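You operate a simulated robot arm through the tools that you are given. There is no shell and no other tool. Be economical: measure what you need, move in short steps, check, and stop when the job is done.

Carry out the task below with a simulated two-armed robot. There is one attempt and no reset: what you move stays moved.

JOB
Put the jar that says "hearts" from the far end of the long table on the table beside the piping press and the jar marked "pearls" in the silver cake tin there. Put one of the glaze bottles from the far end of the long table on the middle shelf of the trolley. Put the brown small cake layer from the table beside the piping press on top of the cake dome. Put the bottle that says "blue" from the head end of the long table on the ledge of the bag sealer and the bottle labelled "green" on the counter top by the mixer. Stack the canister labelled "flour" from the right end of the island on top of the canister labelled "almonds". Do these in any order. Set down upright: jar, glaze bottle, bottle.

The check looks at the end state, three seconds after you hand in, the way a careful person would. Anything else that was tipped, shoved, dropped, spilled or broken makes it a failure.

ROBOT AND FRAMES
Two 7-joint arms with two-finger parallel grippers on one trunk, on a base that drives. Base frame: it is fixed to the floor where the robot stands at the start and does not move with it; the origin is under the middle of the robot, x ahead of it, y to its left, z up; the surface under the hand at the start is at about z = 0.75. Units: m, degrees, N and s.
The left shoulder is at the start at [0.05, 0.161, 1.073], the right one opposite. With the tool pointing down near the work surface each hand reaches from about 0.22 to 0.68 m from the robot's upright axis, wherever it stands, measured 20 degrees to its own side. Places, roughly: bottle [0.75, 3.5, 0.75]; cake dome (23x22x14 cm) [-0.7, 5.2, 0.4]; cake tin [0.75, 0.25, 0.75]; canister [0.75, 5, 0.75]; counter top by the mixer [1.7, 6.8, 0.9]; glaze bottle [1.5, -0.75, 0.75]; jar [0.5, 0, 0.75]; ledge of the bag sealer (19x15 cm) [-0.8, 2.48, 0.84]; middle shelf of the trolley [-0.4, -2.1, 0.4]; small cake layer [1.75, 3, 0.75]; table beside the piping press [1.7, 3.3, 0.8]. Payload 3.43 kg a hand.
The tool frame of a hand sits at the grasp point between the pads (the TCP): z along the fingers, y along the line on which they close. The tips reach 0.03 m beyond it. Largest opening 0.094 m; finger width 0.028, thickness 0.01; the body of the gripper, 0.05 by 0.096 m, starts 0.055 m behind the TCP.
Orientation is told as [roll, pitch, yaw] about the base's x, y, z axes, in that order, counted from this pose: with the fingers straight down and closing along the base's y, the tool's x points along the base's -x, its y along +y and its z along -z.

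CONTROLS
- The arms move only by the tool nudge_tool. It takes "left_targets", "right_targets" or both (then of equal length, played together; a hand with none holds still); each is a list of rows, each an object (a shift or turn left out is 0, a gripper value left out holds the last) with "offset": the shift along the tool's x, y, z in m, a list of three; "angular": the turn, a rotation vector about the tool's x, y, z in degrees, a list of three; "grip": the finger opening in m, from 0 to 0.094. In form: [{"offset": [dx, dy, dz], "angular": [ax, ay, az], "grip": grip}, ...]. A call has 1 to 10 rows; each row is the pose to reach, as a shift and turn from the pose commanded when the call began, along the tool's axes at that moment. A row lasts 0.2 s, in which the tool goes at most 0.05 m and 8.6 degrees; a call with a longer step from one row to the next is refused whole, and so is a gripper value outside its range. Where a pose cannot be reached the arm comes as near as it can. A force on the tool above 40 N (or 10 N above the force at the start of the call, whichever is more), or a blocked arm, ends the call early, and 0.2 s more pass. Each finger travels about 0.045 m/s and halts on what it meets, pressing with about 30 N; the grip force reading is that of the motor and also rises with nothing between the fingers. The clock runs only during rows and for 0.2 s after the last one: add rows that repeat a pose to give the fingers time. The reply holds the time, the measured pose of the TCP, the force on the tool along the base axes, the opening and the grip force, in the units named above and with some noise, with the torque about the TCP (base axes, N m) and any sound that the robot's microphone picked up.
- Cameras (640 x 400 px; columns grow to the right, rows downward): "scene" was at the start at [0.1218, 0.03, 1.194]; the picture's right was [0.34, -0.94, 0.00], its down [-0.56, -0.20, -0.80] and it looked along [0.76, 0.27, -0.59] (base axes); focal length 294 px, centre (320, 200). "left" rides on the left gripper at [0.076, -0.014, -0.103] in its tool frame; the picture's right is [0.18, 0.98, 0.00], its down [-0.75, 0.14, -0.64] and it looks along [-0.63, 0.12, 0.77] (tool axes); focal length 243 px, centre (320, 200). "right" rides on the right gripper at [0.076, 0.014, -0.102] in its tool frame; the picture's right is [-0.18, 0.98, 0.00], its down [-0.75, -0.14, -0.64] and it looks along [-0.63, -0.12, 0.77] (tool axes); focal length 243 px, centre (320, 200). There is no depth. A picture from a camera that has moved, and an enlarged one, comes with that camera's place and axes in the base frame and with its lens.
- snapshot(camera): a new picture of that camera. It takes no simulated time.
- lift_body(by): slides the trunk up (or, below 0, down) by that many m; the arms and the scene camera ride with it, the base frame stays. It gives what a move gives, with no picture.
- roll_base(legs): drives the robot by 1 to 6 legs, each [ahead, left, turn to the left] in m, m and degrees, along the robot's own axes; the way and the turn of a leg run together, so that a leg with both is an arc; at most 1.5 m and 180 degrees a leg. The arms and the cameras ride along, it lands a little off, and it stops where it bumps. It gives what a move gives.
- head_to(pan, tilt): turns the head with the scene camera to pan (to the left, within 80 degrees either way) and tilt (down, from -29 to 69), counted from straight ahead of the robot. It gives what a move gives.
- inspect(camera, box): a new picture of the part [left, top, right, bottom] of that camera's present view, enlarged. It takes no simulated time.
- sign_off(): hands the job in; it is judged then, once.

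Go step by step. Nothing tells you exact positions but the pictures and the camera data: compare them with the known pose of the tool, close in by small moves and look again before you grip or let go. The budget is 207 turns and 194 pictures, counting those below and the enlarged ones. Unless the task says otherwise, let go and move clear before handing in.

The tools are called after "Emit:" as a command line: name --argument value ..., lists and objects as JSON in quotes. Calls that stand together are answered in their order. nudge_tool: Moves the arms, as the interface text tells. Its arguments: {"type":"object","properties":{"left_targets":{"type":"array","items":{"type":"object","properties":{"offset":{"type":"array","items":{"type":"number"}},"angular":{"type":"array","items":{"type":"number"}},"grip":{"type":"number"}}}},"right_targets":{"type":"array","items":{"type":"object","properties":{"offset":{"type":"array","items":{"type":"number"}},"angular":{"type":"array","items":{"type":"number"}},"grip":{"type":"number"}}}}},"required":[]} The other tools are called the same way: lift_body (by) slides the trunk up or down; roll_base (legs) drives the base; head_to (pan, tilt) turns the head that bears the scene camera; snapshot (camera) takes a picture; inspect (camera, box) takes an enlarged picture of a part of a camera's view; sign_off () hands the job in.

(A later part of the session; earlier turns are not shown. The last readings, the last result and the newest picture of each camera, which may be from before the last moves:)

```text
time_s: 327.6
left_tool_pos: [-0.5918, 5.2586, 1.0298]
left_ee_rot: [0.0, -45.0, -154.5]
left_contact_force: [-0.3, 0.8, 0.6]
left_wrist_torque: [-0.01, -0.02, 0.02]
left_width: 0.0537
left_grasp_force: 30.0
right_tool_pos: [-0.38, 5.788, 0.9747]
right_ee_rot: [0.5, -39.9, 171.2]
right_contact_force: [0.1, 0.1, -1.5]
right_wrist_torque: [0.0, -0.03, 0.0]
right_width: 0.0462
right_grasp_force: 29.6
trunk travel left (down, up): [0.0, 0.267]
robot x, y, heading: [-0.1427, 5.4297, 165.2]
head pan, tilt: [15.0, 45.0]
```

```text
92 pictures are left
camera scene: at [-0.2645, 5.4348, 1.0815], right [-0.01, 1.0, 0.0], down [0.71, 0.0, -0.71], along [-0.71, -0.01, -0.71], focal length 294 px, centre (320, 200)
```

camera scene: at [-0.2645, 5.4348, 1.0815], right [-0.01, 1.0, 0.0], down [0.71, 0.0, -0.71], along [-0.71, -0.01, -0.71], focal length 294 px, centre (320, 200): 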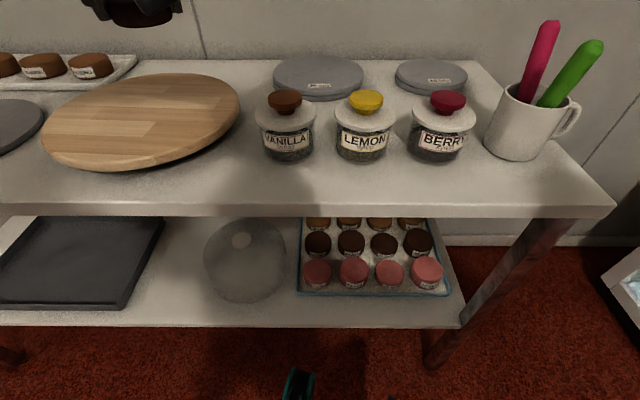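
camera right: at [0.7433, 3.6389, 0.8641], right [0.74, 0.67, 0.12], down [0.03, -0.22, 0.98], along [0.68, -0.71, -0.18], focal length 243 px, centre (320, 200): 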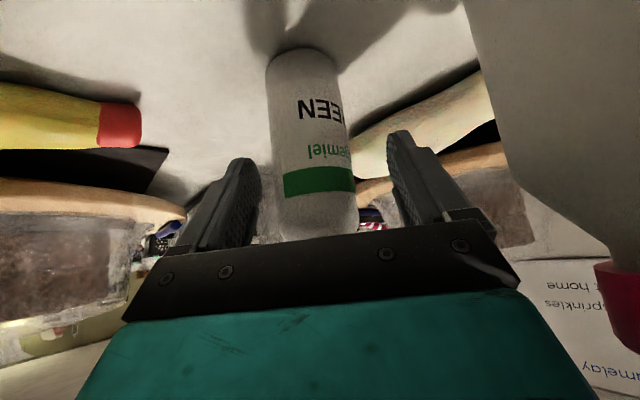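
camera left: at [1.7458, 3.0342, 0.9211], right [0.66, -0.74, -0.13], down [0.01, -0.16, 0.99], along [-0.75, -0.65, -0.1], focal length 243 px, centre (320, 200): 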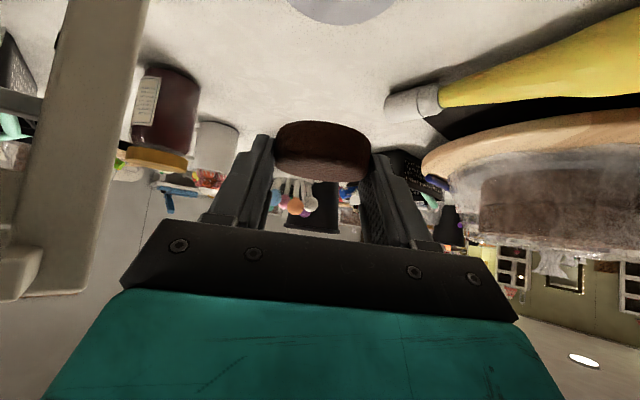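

Knob confirmed at about (-0.705, 5.232, 0.497). Lowering the layer toward the bench edge spot.

Emit:
nudge_tool --left_targets '[{"offset": [0.03, -0.02, 0.03]}, {"offset": [0.06, -0.02, 0.06]}, {"offset": [0.09, -0.02, 0.09]}, {"offset": [0.12, -0.02, 0.12]}, {"offset": [0.134, -0.02, 0.134]}, {"offset": [0.134, -0.02, 0.134]}]'

Emit:
snapshot --camera "scene"

```text
time_s: 329.1
left_tool_pos: [-0.6003, 5.2801, 0.8457]
left_ee_rot: [-0.4, -45.7, -154.4]
left_contact_force: [2.4, 5.8, 34.0]
left_wrist_torque: [-0.81, 0.64, -0.08]
left_width: 0.0538
left_grasp_force: 30.0
right_tool_pos: [-0.3765, 5.7889, 0.9764]
right_ee_rot: [0.6, -40.1, 171.2]
right_contact_force: [-0.6, -0.2, -0.8]
right_wrist_torque: [0.03, -0.02, 0.02]
right_width: 0.0466
right_grasp_force: 29.8
trunk travel left (down, up): [0.0, 0.267]
robot x, y, heading: [-0.1425, 5.4252, 165.5]
head pan, tilt: [15.0, 45.0]
```

```text
91 pictures are left
camera scene: at [-0.2622, 5.4359, 1.0822], right [-0.01, 1.0, 0.0], down [0.7, 0.0, -0.71], along [-0.71, -0.01, -0.7], focal length 294 px, centre (320, 200)
```

scene: 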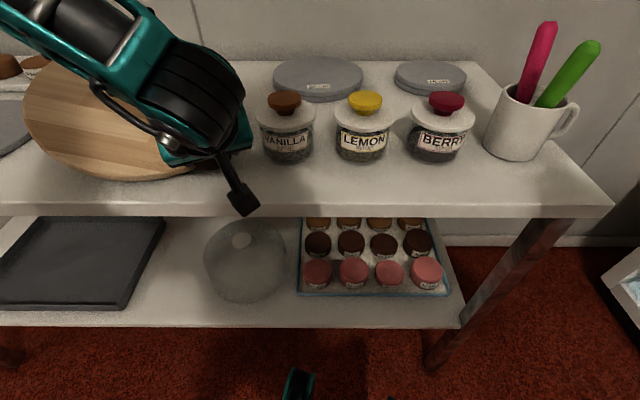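

The layer touched at z≈0.81 (34 N), and the wooden board appears to have shifted. I'll look closely before moving.

Emit:
inspect --camera "scene" --box '[0, 40, 320, 240]'

Emit:
snapshot --camera "left"

```text
2.00 times, centred on (160, 140) of scene
camera zoom: at [-0.2622, 5.4359, 1.0822], right [-0.01, 1.0, 0.0], down [0.7, 0.0, -0.71], along [-0.71, -0.01, -0.7], focal length 589 px, centre (640, 320)
```

zoom: 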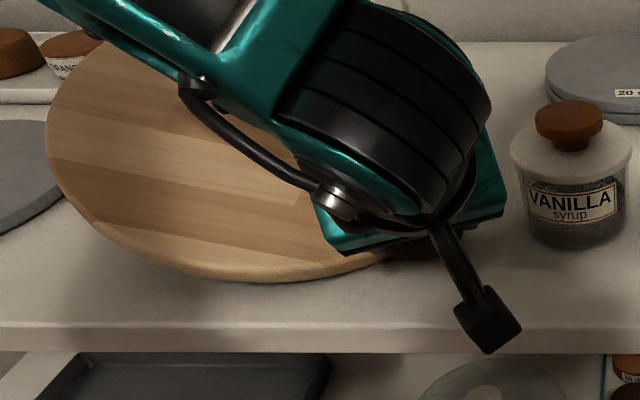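

```text
89 pictures are left
camera left: at [-0.4932, 5.3459, 0.8624], right [0.54, -0.83, -0.14], down [0.0, -0.16, 0.99], along [-0.84, -0.53, -0.09], focal length 243 px, centre (320, 200)
```

left: 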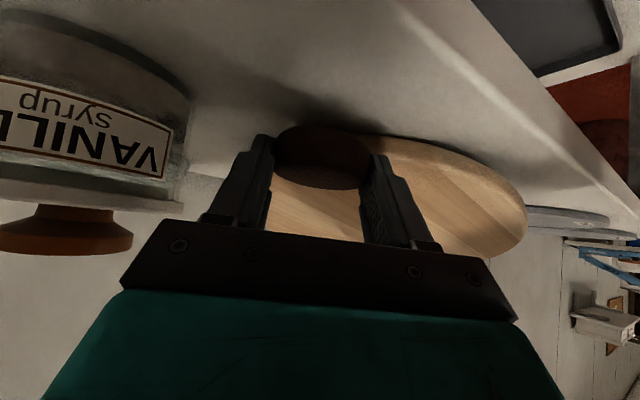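

The layer or fingers seem to be touching the board's edge. I'll lift straight up and inspect the board.

Emit:
nudge_tool --left_targets '[{"offset": [-0.014, 0, -0.014]}, {"offset": [-0.042, 0, -0.042]}, {"offset": [-0.075, 0, -0.075]}, {"offset": [-0.11, 0, -0.11]}, {"offset": [-0.11, 0, -0.11]}]'

Emit:
snapshot --camera "scene"

Emit:
snapshot --camera "left"

```text
time_s: 330.2
left_tool_pos: [-0.6008, 5.2788, 0.9972]
left_ee_rot: [0.0, -44.8, -154.7]
left_contact_force: [-0.5, 0.0, 1.3]
left_wrist_torque: [-0.01, 0.0, -0.02]
left_width: 0.0539
left_grasp_force: 30.0
right_tool_pos: [-0.3776, 5.7883, 0.9749]
right_ee_rot: [0.5, -40.0, 171.2]
right_contact_force: [-0.8, 0.3, -1.0]
right_wrist_torque: [-0.01, -0.06, 0.01]
right_width: 0.0465
right_grasp_force: 30.0
trunk travel left (down, up): [0.0, 0.267]
robot x, y, heading: [-0.1451, 5.4233, 164.9]
head pan, tilt: [15.0, 45.0]
```

```text
88 pictures are left
camera scene: at [-0.2644, 5.4348, 1.0814], right [-0.01, 1.0, 0.0], down [0.71, 0.0, -0.71], along [-0.71, -0.01, -0.71], focal length 294 px, centre (320, 200)
```

scene: 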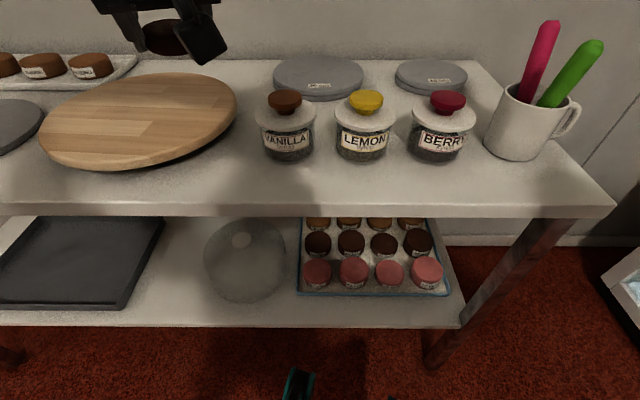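

```text
87 pictures are left
camera left: at [-0.4935, 5.3445, 1.0167], right [0.54, -0.83, -0.13], down [-0.01, -0.16, 0.99], along [-0.84, -0.53, -0.1], focal length 243 px, centre (320, 200)
```

left: 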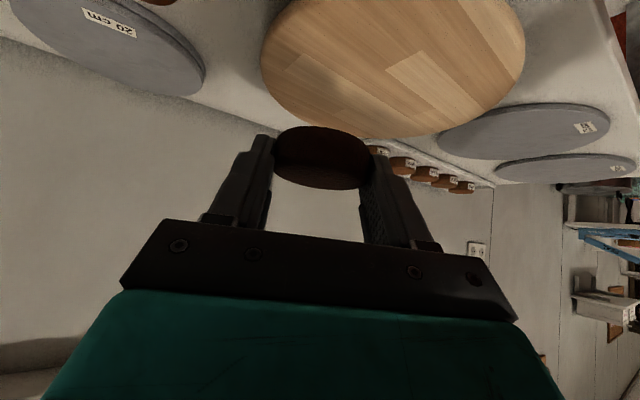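

The board is a raised turntable; it rocked and settled back within a few millimetres. I'll use the strip in front of the jars instead, at about (-0.59, 5.435), and come down there with tiny final steps.

Emit:
nudge_tool --left_targets '[{"offset": [0.015, -0.034, -0.015]}, {"offset": [0.031, -0.068, -0.031]}, {"offset": [0.046, -0.102, -0.046]}, {"offset": [0.0615, -0.136, -0.0615]}, {"offset": [0.0815, -0.136, -0.0415]}, {"offset": [0.1115, -0.136, -0.0115]}, {"offset": [0.1315, -0.136, 0.0085]}, {"offset": [0.1315, -0.136, 0.0085]}]'

Emit:
snapshot --camera "left"

Emit:
inspect --camera "scene" --box '[220, 60, 460, 240]'

```text
time_s: 332.1
left_tool_pos: [-0.5918, 5.3652, 0.9035]
left_ee_rot: [-0.1, -44.9, -154.6]
left_contact_force: [-0.8, 0.1, 0.2]
left_wrist_torque: [-0.03, -0.01, -0.01]
left_width: 0.0539
left_grasp_force: 30.0
left hand out of reach, approached as far as the arm can: row 3, 4, 5, 6, 7, 8
right_tool_pos: [-0.3785, 5.7887, 0.9747]
right_ee_rot: [0.4, -40.0, 171.2]
right_contact_force: [-0.7, 0.4, -1.3]
right_wrist_torque: [-0.01, -0.06, -0.01]
right_width: 0.0466
right_grasp_force: 29.8
trunk travel left (down, up): [0.0, 0.267]
robot x, y, heading: [-0.1421, 5.4284, 165.4]
head pan, tilt: [15.0, 45.0]
```

```text
86 pictures are left
camera left: at [-0.4839, 5.4318, 0.9232], right [0.54, -0.83, -0.13], down [-0.01, -0.16, 0.99], along [-0.84, -0.53, -0.1], focal length 243 px, centre (320, 200)
```

left: 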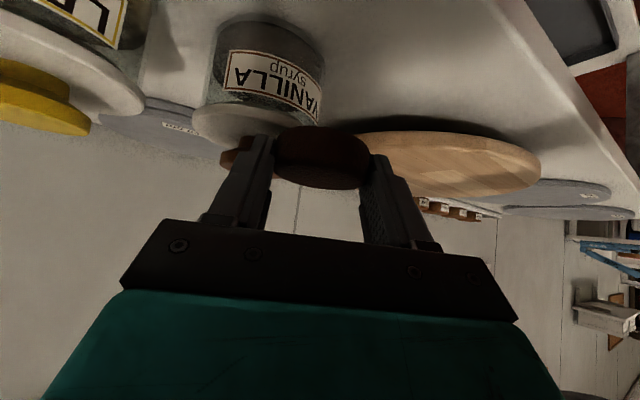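

```text
2.22 times, centred on (340, 150) of scene
camera zoom: at [-0.2645, 5.4348, 1.0814], right [-0.01, 1.0, 0.0], down [0.71, 0.0, -0.71], along [-0.71, -0.01, -0.71], focal length 654 px, centre (276, 311)
```

zoom: 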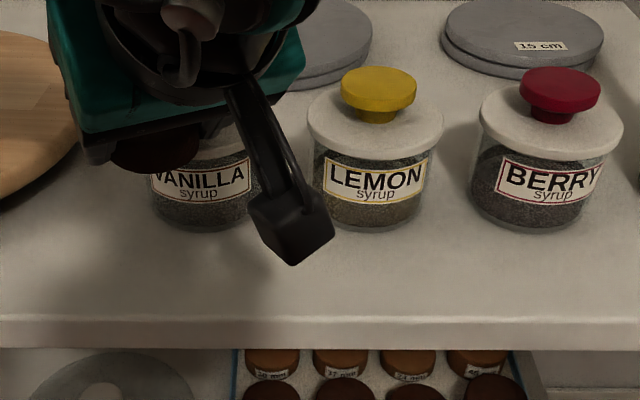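

The arm is at its inner limit; I'll raise slightly, shift the base 12 cm toward +y and then lower.

Emit:
nudge_tool --left_targets '[{"offset": [-0.018, 0, -0.018]}, {"offset": [-0.035, 0, -0.035]}, {"offset": [-0.035, 0, -0.035]}]'

Emit:
roll_base --legs '[[0.03, -0.116, 0]]'

Emit:
nudge_tool --left_targets '[{"offset": [-0.007, 0.046, 0.007]}, {"offset": [0.013, 0.046, 0.027]}, {"offset": [0.043, 0.046, 0.057]}, {"offset": [0.058, 0.046, 0.072]}, {"offset": [0.058, 0.046, 0.072]}]'

Emit:
snapshot --camera "scene"

Emit:
snapshot --camera "left"

```text
time_s: 332.9
left_tool_pos: [-0.5929, 5.3654, 0.9554]
left_ee_rot: [0.0, -45.0, -154.5]
left_contact_force: [-0.3, -0.5, -0.6]
left_wrist_torque: [-0.03, 0.01, 0.03]
left_width: 0.054
left_grasp_force: 30.0
right_tool_pos: [-0.3775, 5.7884, 0.9738]
right_ee_rot: [0.5, -40.0, 171.2]
right_contact_force: [-0.2, 0.2, -1.3]
right_wrist_torque: [0.02, -0.03, -0.02]
right_width: 0.047
right_grasp_force: 29.7
trunk travel left (down, up): [0.0, 0.267]
robot x, y, heading: [-0.145, 5.425, 165.2]
head pan, tilt: [15.0, 45.0]
```

```text
time_s: 334.5
left_tool_pos: [-0.5933, 5.4824, 0.9554]
left_ee_rot: [0.1, -45.0, -154.8]
left_contact_force: [-0.3, -0.6, -0.2]
left_wrist_torque: [0.02, -0.01, -0.02]
left_width: 0.0539
left_grasp_force: 30.6
right_tool_pos: [-0.3782, 5.9056, 0.9758]
right_ee_rot: [0.4, -40.0, 171.2]
right_contact_force: [0.5, -0.6, -1.3]
right_wrist_torque: [-0.01, -0.04, -0.02]
right_width: 0.0468
right_grasp_force: 30.6
trunk travel left (down, up): [0.0, 0.267]
robot x, y, heading: [-0.1411, 5.5426, 165.3]
head pan, tilt: [15.0, 45.0]
```

```text
time_s: 335.7
left_tool_pos: [-0.5838, 5.4382, 0.8636]
left_ee_rot: [-0.1, -45.0, -154.7]
left_contact_force: [-0.3, -0.3, -0.3]
left_wrist_torque: [0.02, 0.02, 0.0]
left_width: 0.0541
left_grasp_force: 29.5
right_tool_pos: [-0.3784, 5.9053, 0.9753]
right_ee_rot: [0.6, -39.8, 171.1]
right_contact_force: [-0.2, 0.3, -1.2]
right_wrist_torque: [-0.01, -0.04, -0.03]
right_width: 0.0467
right_grasp_force: 29.7
trunk travel left (down, up): [0.0, 0.267]
robot x, y, heading: [-0.1454, 5.5417, 165.3]
head pan, tilt: [15.0, 45.0]
```

```text
84 pictures are left
camera scene: at [-0.2646, 5.552, 1.0814], right [-0.01, 1.0, 0.0], down [0.71, 0.0, -0.71], along [-0.71, 0.0, -0.71], focal length 294 px, centre (320, 200)
```

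scene: 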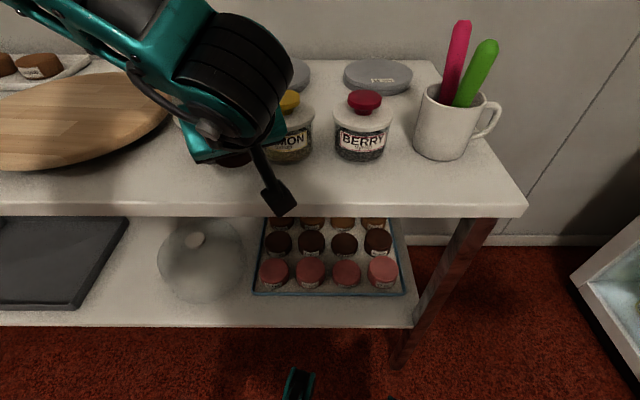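

```text
83 pictures are left
camera left: at [-0.4757, 5.5035, 0.8821], right [0.54, -0.83, -0.13], down [-0.01, -0.16, 0.99], along [-0.84, -0.53, -0.1], focal length 243 px, centre (320, 200)
```

left: 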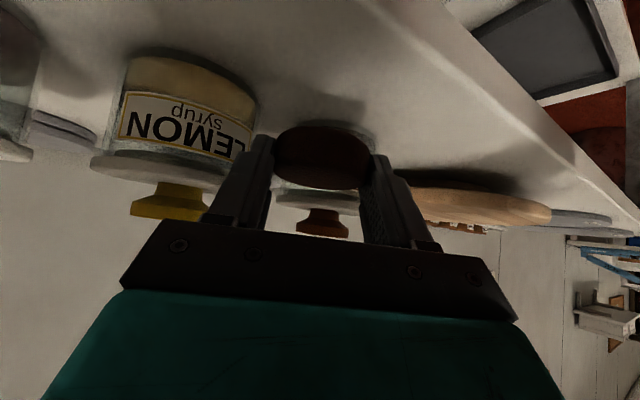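

The spot is free; lowering with fine steps until contact.

Emit:
nudge_tool --left_targets '[{"offset": [0.012, 0, 0.012]}, {"offset": [0.0225, 0, 0.0225]}, {"offset": [0.0245, 0, 0.0245]}, {"offset": [0.0265, 0, 0.0265]}, {"offset": [0.0285, 0, 0.0285]}]'

```text
time_s: 336.8
left_tool_pos: [-0.5859, 5.4376, 0.8307]
left_ee_rot: [-0.5, -46.0, -154.5]
left_contact_force: [4.6, -0.8, 17.6]
left_wrist_torque: [-0.55, -0.18, 0.05]
left_width: 0.0536
left_grasp_force: 29.8
right_tool_pos: [-0.3763, 5.9061, 0.9755]
right_ee_rot: [0.5, -40.1, 171.2]
right_contact_force: [-0.5, -0.7, -1.0]
right_wrist_torque: [-0.02, -0.01, 0.01]
right_width: 0.0467
right_grasp_force: 29.8
trunk travel left (down, up): [0.0, 0.267]
robot x, y, heading: [-0.1415, 5.5399, 165.4]
head pan, tilt: [15.0, 45.0]
stopped in row 5 (left hand): the force on the tool passed its limit at 44 N (the readings are from after the stop); the commanded pose is now the measured one
```

Contact at TCP z 0.831 (bench ≈0.80). Opening, then rotating the tool to 62° tilt around the layer.

Emit:
nudge_tool --left_targets '[{"grip": 0.06}, {"grip": 0.072}, {"grip": 0.072}, {"offset": [-0.001, 0, -0.001], "angular": [0, -5, 0]}, {"offset": [-0.001, 0, -0.001], "angular": [0, -11, 0]}, {"offset": [-0.001, 0, -0.001], "angular": [0, -17, 0]}, {"offset": [-0.001, 0, -0.001], "angular": [0, -17, 0]}]'

Emit:
snapshot --camera "left"

Emit:
inspect --camera "scene" --box '[150, 80, 390, 260]'

```text
time_s: 338.4
left_tool_pos: [-0.5906, 5.4205, 0.839]
left_ee_rot: [-0.2, -62.6, -154.5]
left_contact_force: [-0.9, -0.7, -0.5]
left_wrist_torque: [0.02, 0.01, 0.03]
left_width: 0.0721
left_grasp_force: 0.2
left hand out of reach, approached as far as the arm can: row 5, 6, 7
right_tool_pos: [-0.3783, 5.9055, 0.9757]
right_ee_rot: [0.4, -40.0, 171.2]
right_contact_force: [-1.1, -0.5, -1.8]
right_wrist_torque: [-0.01, -0.05, -0.02]
right_width: 0.0467
right_grasp_force: 30.1
trunk travel left (down, up): [0.0, 0.267]
robot x, y, heading: [-0.144, 5.541, 165.5]
head pan, tilt: [15.0, 45.0]
```

```text
82 pictures are left
camera left: at [-0.4827, 5.4876, 0.8185], right [0.5, -0.85, -0.16], down [0.26, -0.03, 0.96], along [-0.83, -0.52, 0.21], focal length 243 px, centre (320, 200)
```

left: 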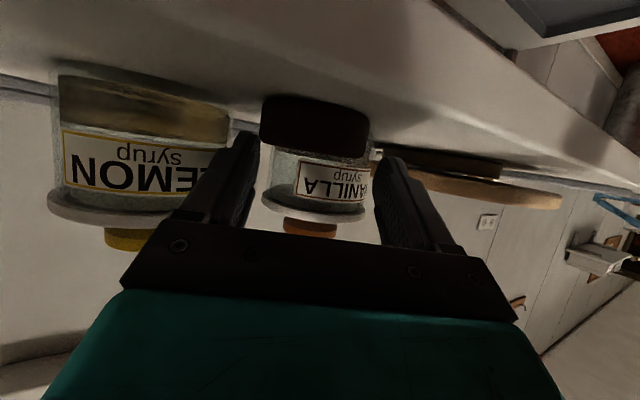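

```text
2.22 times, centred on (270, 170) of scene
camera zoom: at [-0.2644, 5.5518, 1.0814], right [-0.01, 1.0, 0.0], down [0.71, 0.0, -0.71], along [-0.71, 0.0, -0.71], focal length 654 px, centre (431, 267)
```

zoom: 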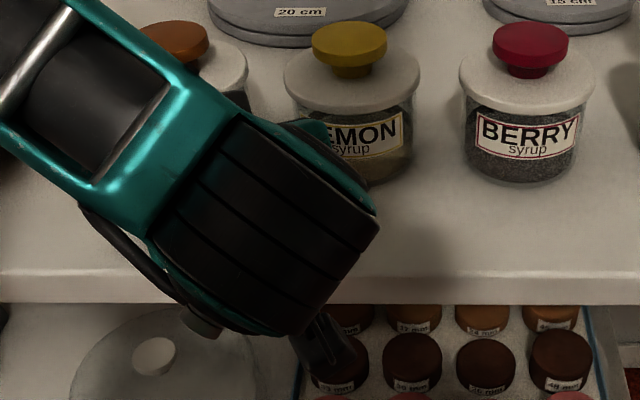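

The tool is at 62° but near its inner limit. The layer is centred between the fingers, so I'll withdraw by driving the base back 10 cm along the tool's azimuth, then re-approach with the arm.

Emit:
roll_base --legs '[[-0.077, -0.064, 0]]'

Emit:
snapshot --camera "left"

Emit:
snapshot --camera "scene"

```text
time_s: 339.6
left_tool_pos: [-0.4997, 5.4655, 0.8388]
left_ee_rot: [-0.3, -62.6, -154.6]
left_contact_force: [0.4, -0.2, 0.0]
left_wrist_torque: [0.0, -0.02, 0.01]
left_width: 0.072
left_grasp_force: 0.1
right_tool_pos: [-0.2854, 5.948, 0.9752]
right_ee_rot: [0.6, -40.0, 171.1]
right_contact_force: [0.6, -0.6, -1.7]
right_wrist_torque: [0.0, -0.04, 0.01]
right_width: 0.0467
right_grasp_force: 30.3
trunk travel left (down, up): [0.0, 0.267]
robot x, y, heading: [-0.0481, 5.585, 165.1]
head pan, tilt: [15.0, 45.0]
```

```text
80 pictures are left
camera left: at [-0.3914, 5.5313, 0.8189], right [0.49, -0.85, -0.17], down [0.26, -0.04, 0.96], along [-0.83, -0.52, 0.21], focal length 243 px, centre (320, 200)
```

left: 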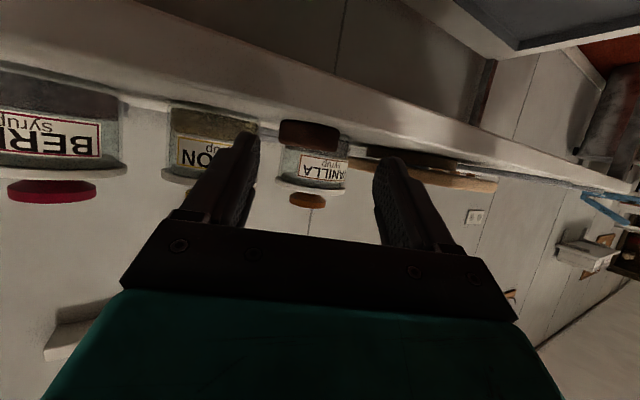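

```text
79 pictures are left
camera scene: at [-0.173, 5.5944, 1.0815], right [0.0, 1.0, 0.0], down [0.71, 0.0, -0.71], along [-0.71, 0.0, -0.71], focal length 294 px, centre (320, 200)
```

scene: 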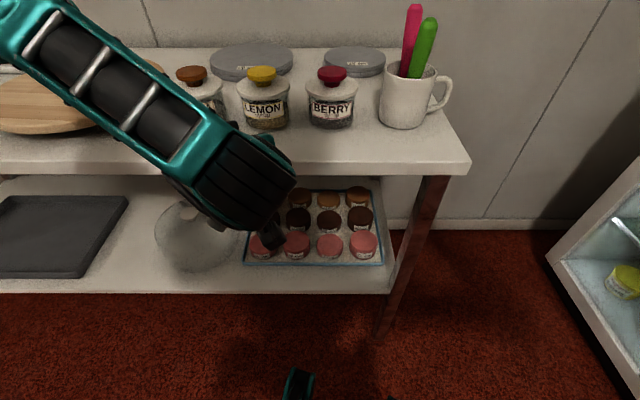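

The layer is measured at (-0.597, 5.426, 0.810). Re-approaching forward so the fingertips straddle it.

Emit:
nudge_tool --left_targets '[{"offset": [-0.01, -0.004, 0.0175]}, {"offset": [-0.02, -0.008, 0.037]}, {"offset": [-0.03, -0.008, 0.057]}, {"offset": [-0.031, -0.008, 0.0795]}, {"offset": [-0.031, -0.008, 0.0795]}]'

Emit:
snapshot --camera "left"

```text
time_s: 340.8
left_tool_pos: [-0.5791, 5.4363, 0.8305]
left_ee_rot: [-0.3, -62.7, -154.7]
left_contact_force: [-0.6, 0.0, -0.2]
left_wrist_torque: [0.01, 0.0, 0.0]
left_width: 0.0719
left_grasp_force: 0.1
right_tool_pos: [-0.286, 5.9476, 0.9756]
right_ee_rot: [0.4, -39.9, 171.0]
right_contact_force: [-0.4, -0.2, -1.4]
right_wrist_torque: [-0.02, -0.01, 0.02]
right_width: 0.0468
right_grasp_force: 29.7
trunk travel left (down, up): [0.0, 0.267]
robot x, y, heading: [-0.0582, 5.5834, 165.3]
head pan, tilt: [15.0, 45.0]
```

```text
78 pictures are left
camera left: at [-0.4714, 5.5028, 0.8101], right [0.49, -0.85, -0.17], down [0.26, -0.04, 0.96], along [-0.83, -0.52, 0.21], focal length 243 px, centre (320, 200)
```

left: 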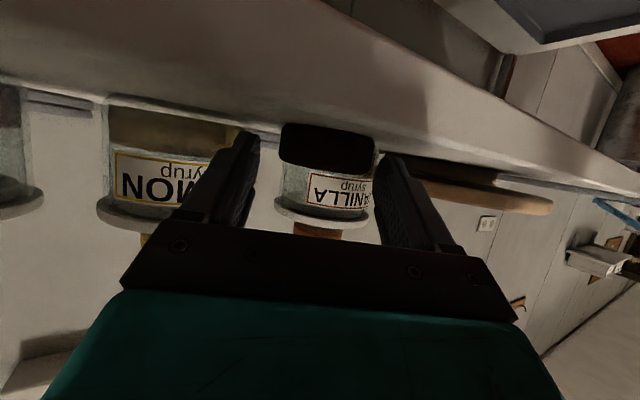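

Good alignment. Going 3 mm lower and closing.

Emit:
nudge_tool --left_targets '[{"offset": [0.0029, 0.003, 0.0015]}, {"offset": [0.0029, 0.003, 0.0015], "grip": 0.04}, {"offset": [0.0029, 0.003, 0.0015], "grip": 0.04}, {"offset": [0.0029, 0.003, 0.0015], "grip": 0.04}, {"offset": [0.0029, 0.003, 0.0015], "grip": 0.04}]'

Emit:
nudge_tool --left_targets '[{"offset": [-0.009, 0, -0.0046]}, {"offset": [-0.035, 0, -0.018]}, {"offset": [-0.071, 0, -0.037]}, {"offset": [-0.071, 0, -0.037]}]'

Emit:
snapshot --camera "left"

Emit:
snapshot --camera "scene"

```text
time_s: 342.0
left_tool_pos: [-0.579, 5.4334, 0.827]
left_ee_rot: [-0.3, -62.7, -154.5]
left_contact_force: [0.6, 0.1, 0.5]
left_wrist_torque: [-0.02, 0.01, 0.03]
left_width: 0.0537
left_grasp_force: 29.8
right_tool_pos: [-0.2852, 5.9474, 0.9747]
right_ee_rot: [0.4, -40.1, 171.1]
right_contact_force: [-0.1, 1.1, -1.4]
right_wrist_torque: [-0.02, -0.02, 0.03]
right_width: 0.0469
right_grasp_force: 29.7
trunk travel left (down, up): [0.0, 0.267]
robot x, y, heading: [-0.0501, 5.5835, 165.1]
head pan, tilt: [15.0, 45.0]
```

```text
time_s: 343.0
left_tool_pos: [-0.5765, 5.4343, 0.9094]
left_ee_rot: [-0.2, -62.6, -154.7]
left_contact_force: [0.0, -0.2, -0.2]
left_wrist_torque: [0.01, -0.01, 0.02]
left_width: 0.0533
left_grasp_force: 29.9
right_tool_pos: [-0.2854, 5.9485, 0.9754]
right_ee_rot: [0.4, -40.0, 171.0]
right_contact_force: [0.0, 0.0, -0.9]
right_wrist_torque: [0.03, -0.02, -0.01]
right_width: 0.0466
right_grasp_force: 30.0
trunk travel left (down, up): [0.0, 0.267]
robot x, y, heading: [-0.0509, 5.5863, 165.0]
head pan, tilt: [15.0, 45.0]
```

```text
77 pictures are left
camera left: at [-0.4691, 5.501, 0.8892], right [0.49, -0.85, -0.17], down [0.26, -0.03, 0.96], along [-0.83, -0.52, 0.21], focal length 243 px, centre (320, 200)
```

left: 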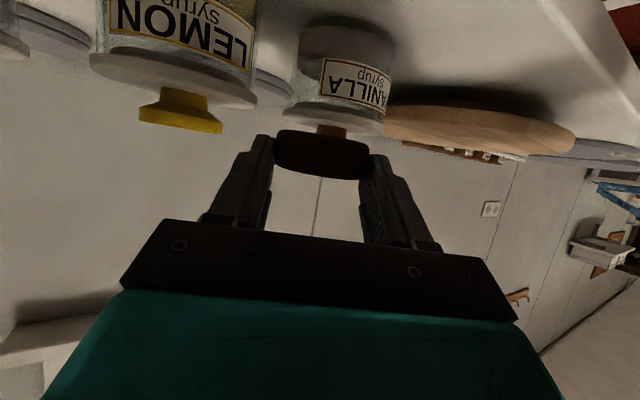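

```text
76 pictures are left
camera scene: at [-0.1729, 5.5944, 1.0814], right [0.0, 1.0, 0.0], down [0.71, 0.0, -0.71], along [-0.71, 0.0, -0.71], focal length 294 px, centre (320, 200)
```

scene: 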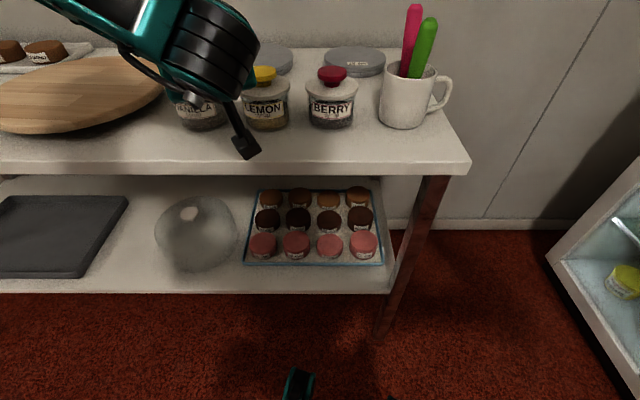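

The layer is held level at 62°. Knob estimate is (-0.713, 5.238, z≈0.49). I'll back the base off, lower the hand in front of the bench to just above knob height, then insert by driving.

Emit:
roll_base --legs '[[-0.1385, -0.063, 0]]'

Emit:
nudge_tool --left_targets '[{"offset": [-0.019, 0.039, 0.037]}, {"offset": [-0.038, 0.078, 0.074]}, {"offset": [0.002, 0.078, 0.095]}, {"offset": [0.042, 0.078, 0.116]}, {"offset": [0.082, 0.078, 0.137]}, {"offset": [0.122, 0.078, 0.157]}, {"offset": [0.162, 0.078, 0.178]}, {"offset": [0.202, 0.078, 0.199]}, {"offset": [0.242, 0.078, 0.219]}, {"offset": [0.242, 0.078, 0.219]}]'

```text
time_s: 344.4
left_tool_pos: [-0.4271, 5.4604, 0.9098]
left_ee_rot: [-0.3, -62.5, -154.6]
left_contact_force: [0.4, 0.4, -0.2]
left_wrist_torque: [-0.01, -0.01, -0.01]
left_width: 0.0539
left_grasp_force: 29.6
right_tool_pos: [-0.1369, 5.9732, 0.9754]
right_ee_rot: [0.5, -40.0, 171.1]
right_contact_force: [-0.5, 0.4, -2.3]
right_wrist_torque: [0.01, -0.04, 0.04]
right_width: 0.0467
right_grasp_force: 29.9
trunk travel left (down, up): [0.0, 0.267]
robot x, y, heading: [0.0958, 5.6101, 165.1]
head pan, tilt: [15.0, 45.0]
```

```text
refused: row 1 steps farther than a row can; nothing moved
```

Step too long; redoing with smaller steps.

Emit:
nudge_tool --left_targets '[{"offset": [-0.013, 0.026, 0.025]}, {"offset": [-0.026, 0.052, 0.05]}, {"offset": [-0.038, 0.078, 0.074]}, {"offset": [0.003, 0.078, 0.0955]}, {"offset": [0.044, 0.078, 0.117]}, {"offset": [0.085, 0.078, 0.138]}, {"offset": [0.126, 0.078, 0.159]}, {"offset": [0.167, 0.078, 0.18]}, {"offset": [0.208, 0.078, 0.2015]}, {"offset": [0.242, 0.078, 0.219]}]'

Emit:
snapshot --camera "left"

Emit:
snapshot --camera "scene"

```text
time_s: 346.6
left_tool_pos: [-0.4637, 5.3316, 0.6929]
left_ee_rot: [-0.2, -62.6, -154.6]
left_contact_force: [-0.2, -0.1, -0.3]
left_wrist_torque: [0.01, 0.03, -0.01]
left_width: 0.0539
left_grasp_force: 30.3
left hand out of reach, approached as far as the arm can: row 8, 9, 10
right_tool_pos: [-0.1375, 5.9742, 0.9756]
right_ee_rot: [0.4, -40.0, 171.2]
right_contact_force: [-1.3, -0.3, -1.8]
right_wrist_torque: [0.0, -0.04, 0.03]
right_width: 0.0468
right_grasp_force: 29.7
trunk travel left (down, up): [0.0, 0.267]
robot x, y, heading: [0.0983, 5.6123, 165.2]
head pan, tilt: [15.0, 45.0]
```

```text
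75 pictures are left
camera left: at [-0.3565, 5.3984, 0.6716], right [0.49, -0.85, -0.17], down [0.26, -0.04, 0.96], along [-0.83, -0.52, 0.21], focal length 243 px, centre (320, 200)
```

left: 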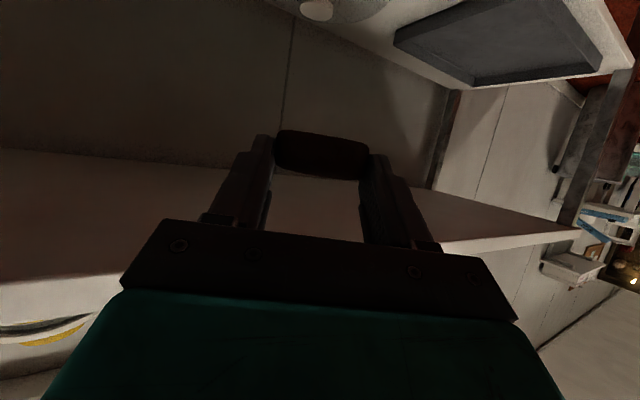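

```text
74 pictures are left
camera scene: at [-0.0235, 5.6197, 1.0814], right [0.0, 1.0, 0.0], down [0.71, 0.0, -0.71], along [-0.71, 0.0, -0.71], focal length 294 px, centre (320, 200)
```

scene: 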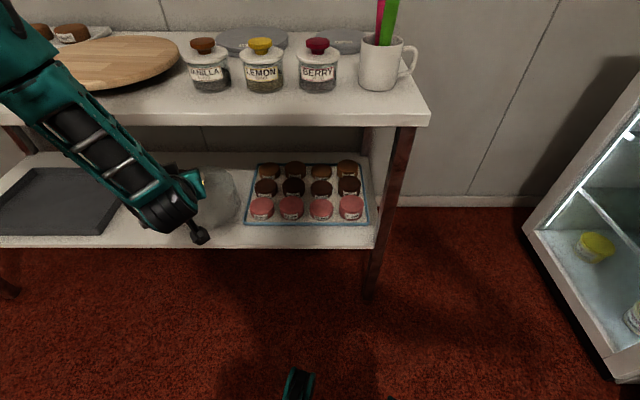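

The wrist camera confirms the knob at (-0.707, 5.235). The arm can't get lower this far out, so I'll pull the hand in 13 cm and then lower it.

Emit:
nudge_tool --left_targets '[{"offset": [0.02, 0, -0.038]}, {"offset": [0.04, 0, -0.077]}, {"offset": [0.06, 0, -0.115]}, {"offset": [0.1, 0, -0.095]}, {"offset": [0.14, 0, -0.074]}, {"offset": [0.175, 0, -0.056]}, {"offset": [0.191, 0, -0.047]}, {"offset": [0.191, 0, -0.047]}]'

```text
time_s: 348.4
left_tool_pos: [-0.3725, 5.3356, 0.6988]
left_ee_rot: [-0.3, -62.6, -154.7]
left_contact_force: [0.1, 1.2, -0.3]
left_wrist_torque: [-0.03, -0.01, -0.02]
left_width: 0.0538
left_grasp_force: 30.1
left hand out of reach, approached as far as the arm can: row 1, 2, 3, 4, 5, 6, 7, 8
right_tool_pos: [-0.1364, 5.9728, 0.9746]
right_ee_rot: [0.3, -39.8, 171.2]
right_contact_force: [0.4, 0.0, -1.7]
right_wrist_torque: [-0.01, -0.02, 0.03]
right_width: 0.0468
right_grasp_force: 30.2
trunk travel left (down, up): [0.0, 0.267]
robot x, y, heading: [0.0994, 5.6087, 165.5]
head pan, tilt: [15.0, 45.0]
```

At 62° tilt the wrist limits how low I can go. Since the knob is lower than first thought, about 48° would clear the bench edge. I'll test whether 48° reaches z≈0.52 before regrasping.

Emit:
nudge_tool --left_targets '[{"angular": [0, 7.5, 0]}, {"angular": [0, 14.6, 0]}, {"angular": [0, 14.6, 0]}]'

Emit:
nudge_tool --left_targets '[{"offset": [0.0, 0, 0.04]}, {"offset": [0.03, 0, 0.067]}, {"offset": [0.06, 0, 0.094]}, {"offset": [0.09, 0, 0.121]}, {"offset": [0.12, 0, 0.148]}, {"offset": [0.12, 0, 0.148]}]'

```text
time_s: 349.2
left_tool_pos: [-0.3774, 5.3389, 0.6993]
left_ee_rot: [-0.2, -48.0, -154.7]
left_contact_force: [-0.6, 0.2, 0.1]
left_wrist_torque: [-0.02, 0.01, 0.0]
left_width: 0.0535
left_grasp_force: 29.5
right_tool_pos: [-0.1367, 5.973, 0.9754]
right_ee_rot: [0.4, -39.9, 171.2]
right_contact_force: [0.1, 0.1, -2.3]
right_wrist_torque: [0.02, -0.06, 0.0]
right_width: 0.0466
right_grasp_force: 29.8
trunk travel left (down, up): [0.0, 0.267]
robot x, y, heading: [0.0934, 5.6091, 165.3]
head pan, tilt: [15.0, 45.0]
```

```text
time_s: 350.6
left_tool_pos: [-0.4085, 5.3064, 0.6409]
left_ee_rot: [-0.2, -48.0, -154.7]
left_contact_force: [0.5, 0.2, 0.4]
left_wrist_torque: [-0.03, 0.02, 0.0]
left_width: 0.0538
left_grasp_force: 29.8
left hand out of reach, approached as far as the arm can: row 2, 3, 4, 5, 6
right_tool_pos: [-0.1354, 5.9742, 0.9747]
right_ee_rot: [0.5, -39.8, 171.1]
right_contact_force: [0.5, 0.2, -1.4]
right_wrist_torque: [0.03, -0.02, -0.01]
right_width: 0.0468
right_grasp_force: 30.4
trunk travel left (down, up): [0.0, 0.267]
robot x, y, heading: [0.0917, 5.6083, 165.0]
head pan, tilt: [15.0, 45.0]
```

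Extended-arm poses should make the wrist angle easier, so I'll test with the arm further out. I'll restore 62°, back the base 13 cm, extend the hand and then lower.

Emit:
nudge_tool --left_targets '[{"offset": [-0.03, 0, -0.033], "angular": [0, -7.5, 0]}, {"offset": [-0.045, 0, -0.05], "angular": [0, -14.6, 0]}, {"offset": [-0.045, 0, -0.05], "angular": [0, -14.6, 0]}]'

Emit:
roll_base --legs '[[-0.0985, -0.084, 0]]'

Emit:
nudge_tool --left_targets '[{"offset": [-0.02, 0, 0.038]}, {"offset": [-0.04, 0, 0.077]}, {"offset": [-0.06, 0, 0.115]}, {"offset": [-0.069, 0, 0.133]}, {"offset": [-0.029, 0, 0.154]}, {"offset": [0.011, 0, 0.175]}, {"offset": [0.051, 0, 0.195]}, {"offset": [0.065, 0, 0.203]}, {"offset": [0.065, 0, 0.203]}]'

```text
time_s: 351.4
left_tool_pos: [-0.4027, 5.3089, 0.6986]
left_ee_rot: [0.1, -59.0, -154.4]
left_contact_force: [-0.2, -0.2, -0.3]
left_wrist_torque: [0.02, 0.04, -0.02]
left_width: 0.0537
left_grasp_force: 30.1
left hand out of reach, approached as far as the arm can: row 2, 3
right_tool_pos: [-0.1369, 5.9729, 0.9751]
right_ee_rot: [0.5, -39.9, 171.1]
right_contact_force: [-0.3, 0.6, -1.5]
right_wrist_torque: [0.0, 0.0, 0.01]
right_width: 0.0465
right_grasp_force: 30.3
trunk travel left (down, up): [0.0, 0.267]
robot x, y, heading: [0.098, 5.6087, 165.3]
head pan, tilt: [15.0, 45.0]
```

```text
time_s: 352.8
left_tool_pos: [-0.2866, 5.3644, 0.6981]
left_ee_rot: [0.1, -59.1, -154.5]
left_contact_force: [0.4, -0.3, -0.6]
left_wrist_torque: [-0.05, -0.02, 0.03]
left_width: 0.0535
left_grasp_force: 30.0
right_tool_pos: [-0.0221, 6.0294, 0.9748]
right_ee_rot: [0.5, -39.8, 171.2]
right_contact_force: [-0.8, -0.1, -0.9]
right_wrist_torque: [0.03, -0.04, 0.06]
right_width: 0.0469
right_grasp_force: 30.2
trunk travel left (down, up): [0.0, 0.267]
robot x, y, heading: [0.2116, 5.6643, 165.4]
head pan, tilt: [15.0, 45.0]
```

```text
time_s: 354.8
left_tool_pos: [-0.4095, 5.3094, 0.6791]
left_ee_rot: [0.2, -59.1, -154.5]
left_contact_force: [0.2, -0.1, -0.3]
left_wrist_torque: [-0.01, 0.0, 0.0]
left_width: 0.0534
left_grasp_force: 29.7
left hand out of reach, approached as far as the arm can: row 2, 5, 6, 7, 8, 9
right_tool_pos: [-0.0221, 6.0284, 0.975]
right_ee_rot: [0.4, -39.9, 171.3]
right_contact_force: [0.1, 0.2, -1.9]
right_wrist_torque: [0.03, -0.03, 0.01]
right_width: 0.0468
right_grasp_force: 30.0
trunk travel left (down, up): [0.0, 0.267]
robot x, y, heading: [0.212, 5.67, 165.3]
head pan, tilt: [15.0, 45.0]
```

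Still z-limited at about 0.68. Testing with the arm stretched further.

Emit:
nudge_tool --left_targets '[{"offset": [-0.022, 0, 0.034]}, {"offset": [-0.04, 0, 0.066]}, {"offset": [0.0, 0, 0.09]}, {"offset": [0.04, 0, 0.114]}, {"offset": [0.08, 0, 0.138]}, {"offset": [0.08, 0, 0.138]}]'

Emit:
snapshot --camera "scene"

```text
time_s: 356.2
left_tool_pos: [-0.45, 5.2723, 0.6947]
left_ee_rot: [0.2, -59.1, -154.4]
left_contact_force: [0.0, 0.3, -1.1]
left_wrist_torque: [-0.02, -0.02, -0.02]
left_width: 0.0535
left_grasp_force: 30.0
left hand out of reach, approached as far as the arm can: row 1, 2, 3, 4, 5, 6
right_tool_pos: [-0.0218, 6.0287, 0.9749]
right_ee_rot: [0.4, -39.8, 171.3]
right_contact_force: [-0.5, 0.1, -0.8]
right_wrist_torque: [-0.01, 0.0, 0.03]
right_width: 0.0466
right_grasp_force: 29.8
trunk travel left (down, up): [0.0, 0.267]
robot x, y, heading: [0.209, 5.6657, 165.2]
head pan, tilt: [15.0, 45.0]
```

```text
73 pictures are left
camera scene: at [0.0919, 5.6754, 1.0814], right [-0.01, 1.0, 0.0], down [0.71, 0.0, -0.71], along [-0.71, 0.0, -0.71], focal length 294 px, centre (320, 200)
```

scene: 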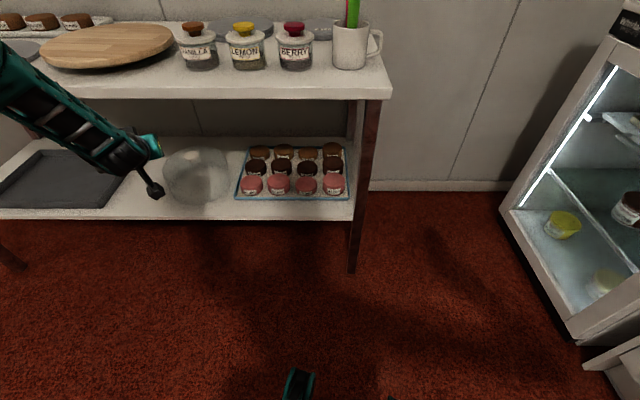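

The wrist seems to bottom out near z≈0.78 in this orientation. I'll test a different tool yaw (aligned with the robot's heading) for lower reach.

Emit:
nudge_tool --left_targets '[{"offset": [-0.01, 0, -0.045]}, {"offset": [-0.02, 0, -0.09]}, {"offset": [-0.02, 0, -0.13]}, {"offset": [-0.02, 0, -0.13]}]'

Emit:
nudge_tool --left_targets '[{"angular": [6.8, 0, 4.1]}, {"angular": [13.7, 0, 8.2]}, {"angular": [20.5, 0, 12.3]}, {"angular": [27.4, 0, 16.4]}, {"angular": [34.3, 0, 20.6]}, {"angular": [34.3, 0, 20.6]}]'

Emit:
nudge_tool --left_targets '[{"offset": [0.04, 0, 0.024]}, {"offset": [0.08, 0, 0.048]}, {"offset": [0.12, 0, 0.072]}, {"offset": [0.16, 0, 0.096]}, {"offset": [0.2, 0, 0.12]}, {"offset": [0.2, 0, 0.12]}]'

```text
time_s: 357.2
left_tool_pos: [-0.3552, 5.3169, 0.7769]
left_ee_rot: [0.4, -59.0, -154.6]
left_contact_force: [-0.9, 0.1, 0.3]
left_wrist_torque: [0.01, 0.01, 0.01]
left_width: 0.0535
left_grasp_force: 29.9
right_tool_pos: [-0.0224, 6.0291, 0.9749]
right_ee_rot: [0.4, -39.9, 171.1]
right_contact_force: [1.1, 0.6, -2.2]
right_wrist_torque: [-0.01, -0.02, -0.01]
right_width: 0.0469
right_grasp_force: 29.9
trunk travel left (down, up): [0.0, 0.267]
robot x, y, heading: [0.2084, 5.6609, 165.3]
head pan, tilt: [15.0, 45.0]
```

```text
time_s: 358.6
left_tool_pos: [-0.3557, 5.3169, 0.777]
left_ee_rot: [0.3, -59.0, 165.5]
left_contact_force: [0.1, -0.8, -0.6]
left_wrist_torque: [-0.02, -0.02, 0.0]
left_width: 0.0533
left_grasp_force: 30.2
left hand out of reach, approached as far as the arm can: row 1, 2
right_tool_pos: [-0.0214, 6.0282, 0.9743]
right_ee_rot: [0.4, -39.9, 171.2]
right_contact_force: [-0.1, 0.0, -0.7]
right_wrist_torque: [0.01, -0.05, 0.0]
right_width: 0.0468
right_grasp_force: 30.2
trunk travel left (down, up): [0.0, 0.267]
robot x, y, heading: [0.2152, 5.6647, 165.2]
head pan, tilt: [15.0, 45.0]
```

```text
time_s: 360.0
left_tool_pos: [-0.3553, 5.3156, 0.5423]
left_ee_rot: [0.4, -59.0, 165.4]
left_contact_force: [-0.7, 0.1, 0.2]
left_wrist_torque: [0.01, -0.01, -0.03]
left_width: 0.0534
left_grasp_force: 29.9
right_tool_pos: [-0.0211, 6.0299, 0.9747]
right_ee_rot: [0.4, -39.9, 171.1]
right_contact_force: [-0.4, -0.5, -1.2]
right_wrist_torque: [-0.02, -0.04, -0.05]
right_width: 0.0466
right_grasp_force: 30.0
trunk travel left (down, up): [0.0, 0.267]
robot x, y, heading: [0.2129, 5.6644, 165.2]
head pan, tilt: [15.0, 45.0]
```

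Aligning yaw with the heading solves it: z=0.54 is reached at 59° tilt. I'll level the layer (-3.6°) and insert by driving left, then forward, stopping 5 cm short to look.

Emit:
nudge_tool --left_targets '[{"angular": [0, -3.6, 0]}, {"angular": [0, -3.6, 0]}]'

Emit:
roll_base --legs '[[0, 0.165, 0], [0.23, 0, 0]]'

Emit:
snapshot --camera "left"

Emit:
snapshot --camera "scene"

```text
time_s: 360.6
left_tool_pos: [-0.3552, 5.3131, 0.5431]
left_ee_rot: [0.2, -62.6, 165.3]
left_contact_force: [0.5, -0.9, -0.5]
left_wrist_torque: [0.0, -0.01, 0.03]
left_width: 0.0536
left_grasp_force: 29.9
right_tool_pos: [-0.0225, 6.0301, 0.9749]
right_ee_rot: [0.4, -39.9, 171.3]
right_contact_force: [0.9, 0.1, -1.7]
right_wrist_torque: [0.0, -0.05, 0.0]
right_width: 0.0466
right_grasp_force: 30.6
trunk travel left (down, up): [0.0, 0.267]
robot x, y, heading: [0.2114, 5.6662, 165.4]
head pan, tilt: [15.0, 45.0]
```

```text
time_s: 364.1
left_tool_pos: [-0.6222, 5.2106, 0.5423]
left_ee_rot: [0.2, -62.6, 165.5]
left_contact_force: [0.4, 0.6, -0.9]
left_wrist_torque: [-0.02, 0.02, 0.0]
left_width: 0.0538
left_grasp_force: 29.9
right_tool_pos: [-0.2919, 5.9255, 0.9759]
right_ee_rot: [0.4, -39.8, 171.4]
right_contact_force: [-0.1, 0.9, -1.8]
right_wrist_torque: [-0.04, -0.05, 0.02]
right_width: 0.0467
right_grasp_force: 30.0
trunk travel left (down, up): [0.0, 0.267]
robot x, y, heading: [-0.0523, 5.5625, 165.6]
head pan, tilt: [15.0, 45.0]
```

```text
72 pictures are left
camera left: at [-0.4973, 5.1927, 0.5227], right [-0.16, -0.97, -0.16], down [0.18, -0.19, 0.96], along [-0.97, 0.12, 0.21], focal length 243 px, centre (320, 200)
```

left: 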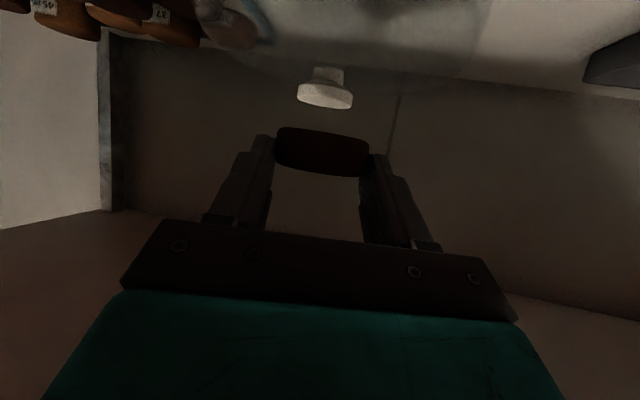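

```text
71 pictures are left
camera scene: at [-0.1769, 5.5724, 1.0814], right [-0.01, 1.0, 0.0], down [0.71, 0.01, -0.71], along [-0.71, -0.01, -0.71], focal length 294 px, centre (320, 200)
```

scene: 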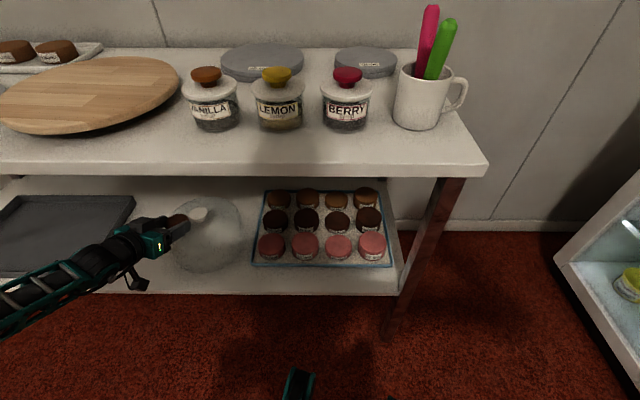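

Excellent: knob is directly ahead in the wrist view, about 6-7 cm forward and about 3 cm below. Moving forward 6 cm and checking.

Emit:
nudge_tool --left_targets '[{"offset": [-0.0138, 0.0015, 0.0267]}, {"offset": [-0.0276, 0.003, 0.0533]}, {"offset": [-0.0276, 0.003, 0.0533]}]'

Emit:
snapshot --camera "left"

Emit:
inspect --camera "scene" --box '[130, 170, 290, 290]'

```text
time_s: 364.9
left_tool_pos: [-0.6816, 5.2217, 0.544]
left_ee_rot: [0.1, -62.7, 165.6]
left_contact_force: [-0.5, 0.1, -0.2]
left_wrist_torque: [0.03, 0.01, -0.01]
left_width: 0.0533
left_grasp_force: 30.3
right_tool_pos: [-0.291, 5.9255, 0.9743]
right_ee_rot: [0.3, -39.9, 171.4]
right_contact_force: [0.6, -0.6, -1.9]
right_wrist_torque: [0.04, -0.02, -0.01]
right_width: 0.0465
right_grasp_force: 29.4
trunk travel left (down, up): [0.0, 0.267]
robot x, y, heading: [-0.0604, 5.5604, 165.5]
head pan, tilt: [15.0, 45.0]
```

```text
70 pictures are left
camera left: at [-0.5563, 5.2048, 0.5236], right [-0.16, -0.97, -0.16], down [0.18, -0.19, 0.96], along [-0.97, 0.12, 0.21], focal length 243 px, centre (320, 200)
```

left: 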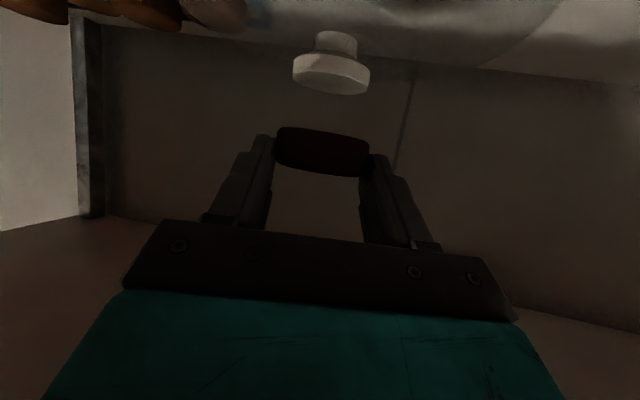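

```text
3.33 times, centred on (210, 230) of scene
camera zoom: at [-0.1769, 5.5724, 1.0814], right [-0.01, 1.0, 0.0], down [0.71, 0.01, -0.71], along [-0.71, -0.01, -0.71], focal length 981 px, centre (687, 100)
```

zoom: 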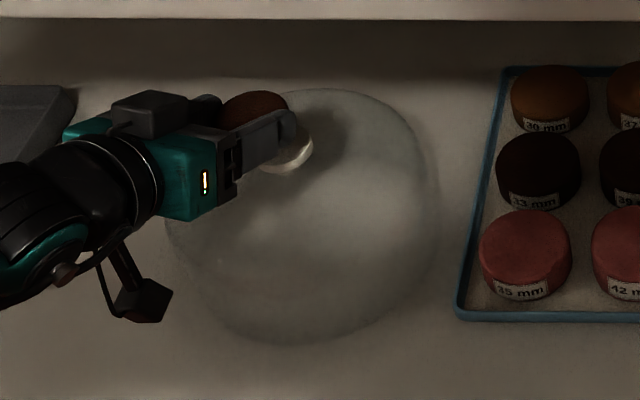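

Knob is at (-0.711, 5.230, top ≈0.484) and the layer centre is about 1.4 cm short. Moving forward, then lowering in fine steps to contact.

Emit:
nudge_tool --left_targets '[{"offset": [-0.0064, 0.001, 0.0124]}, {"offset": [0.005, 0.001, 0.0184]}, {"offset": [0.014, 0.001, 0.023]}, {"offset": [0.0167, 0.001, 0.0244]}, {"offset": [0.0185, 0.001, 0.0253]}, {"offset": [0.0203, 0.001, 0.0262]}, {"offset": [0.0221, 0.001, 0.0271]}]'

Emit:
snapshot --camera "left"

Emit:
inspect --camera "scene" --box '[150, 180, 246, 240]'

```text
time_s: 366.5
left_tool_pos: [-0.6956, 5.2232, 0.513]
left_ee_rot: [0.4, -62.7, 165.5]
left_contact_force: [0.9, -0.6, 2.9]
left_wrist_torque: [0.05, 0.0, 0.0]
left_width: 0.0536
left_grasp_force: 29.9
right_tool_pos: [-0.2917, 5.9258, 0.9745]
right_ee_rot: [0.5, -40.0, 171.3]
right_contact_force: [0.0, -0.2, -2.0]
right_wrist_torque: [-0.03, -0.02, 0.03]
right_width: 0.0468
right_grasp_force: 29.8
trunk travel left (down, up): [0.0, 0.267]
robot x, y, heading: [-0.06, 5.5627, 165.7]
head pan, tilt: [15.0, 45.0]
```

```text
68 pictures are left
camera left: at [-0.5701, 5.2066, 0.4919], right [-0.16, -0.97, -0.16], down [0.18, -0.19, 0.96], along [-0.97, 0.12, 0.21], focal length 243 px, centre (320, 200)
```

left: 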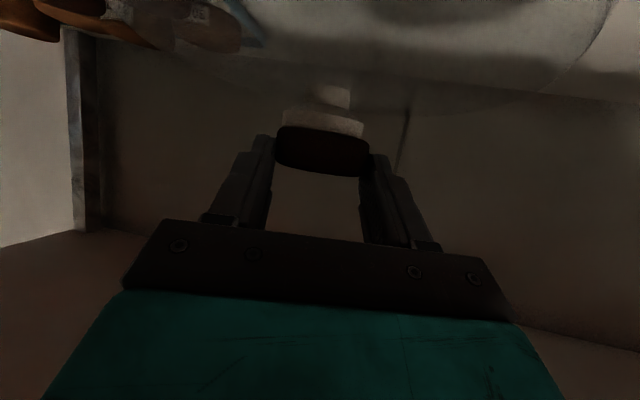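

```text
6.67 times, centred on (198, 210) of scene
camera zoom: at [-0.1766, 5.5725, 1.0816], right [-0.01, 1.0, 0.0], down [0.71, 0.01, -0.71], along [-0.71, -0.01, -0.71], focal length 1963 px, centre (1133, 133)
```

zoom: 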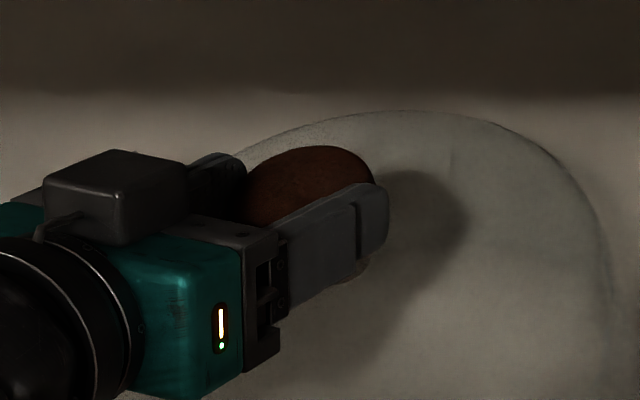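

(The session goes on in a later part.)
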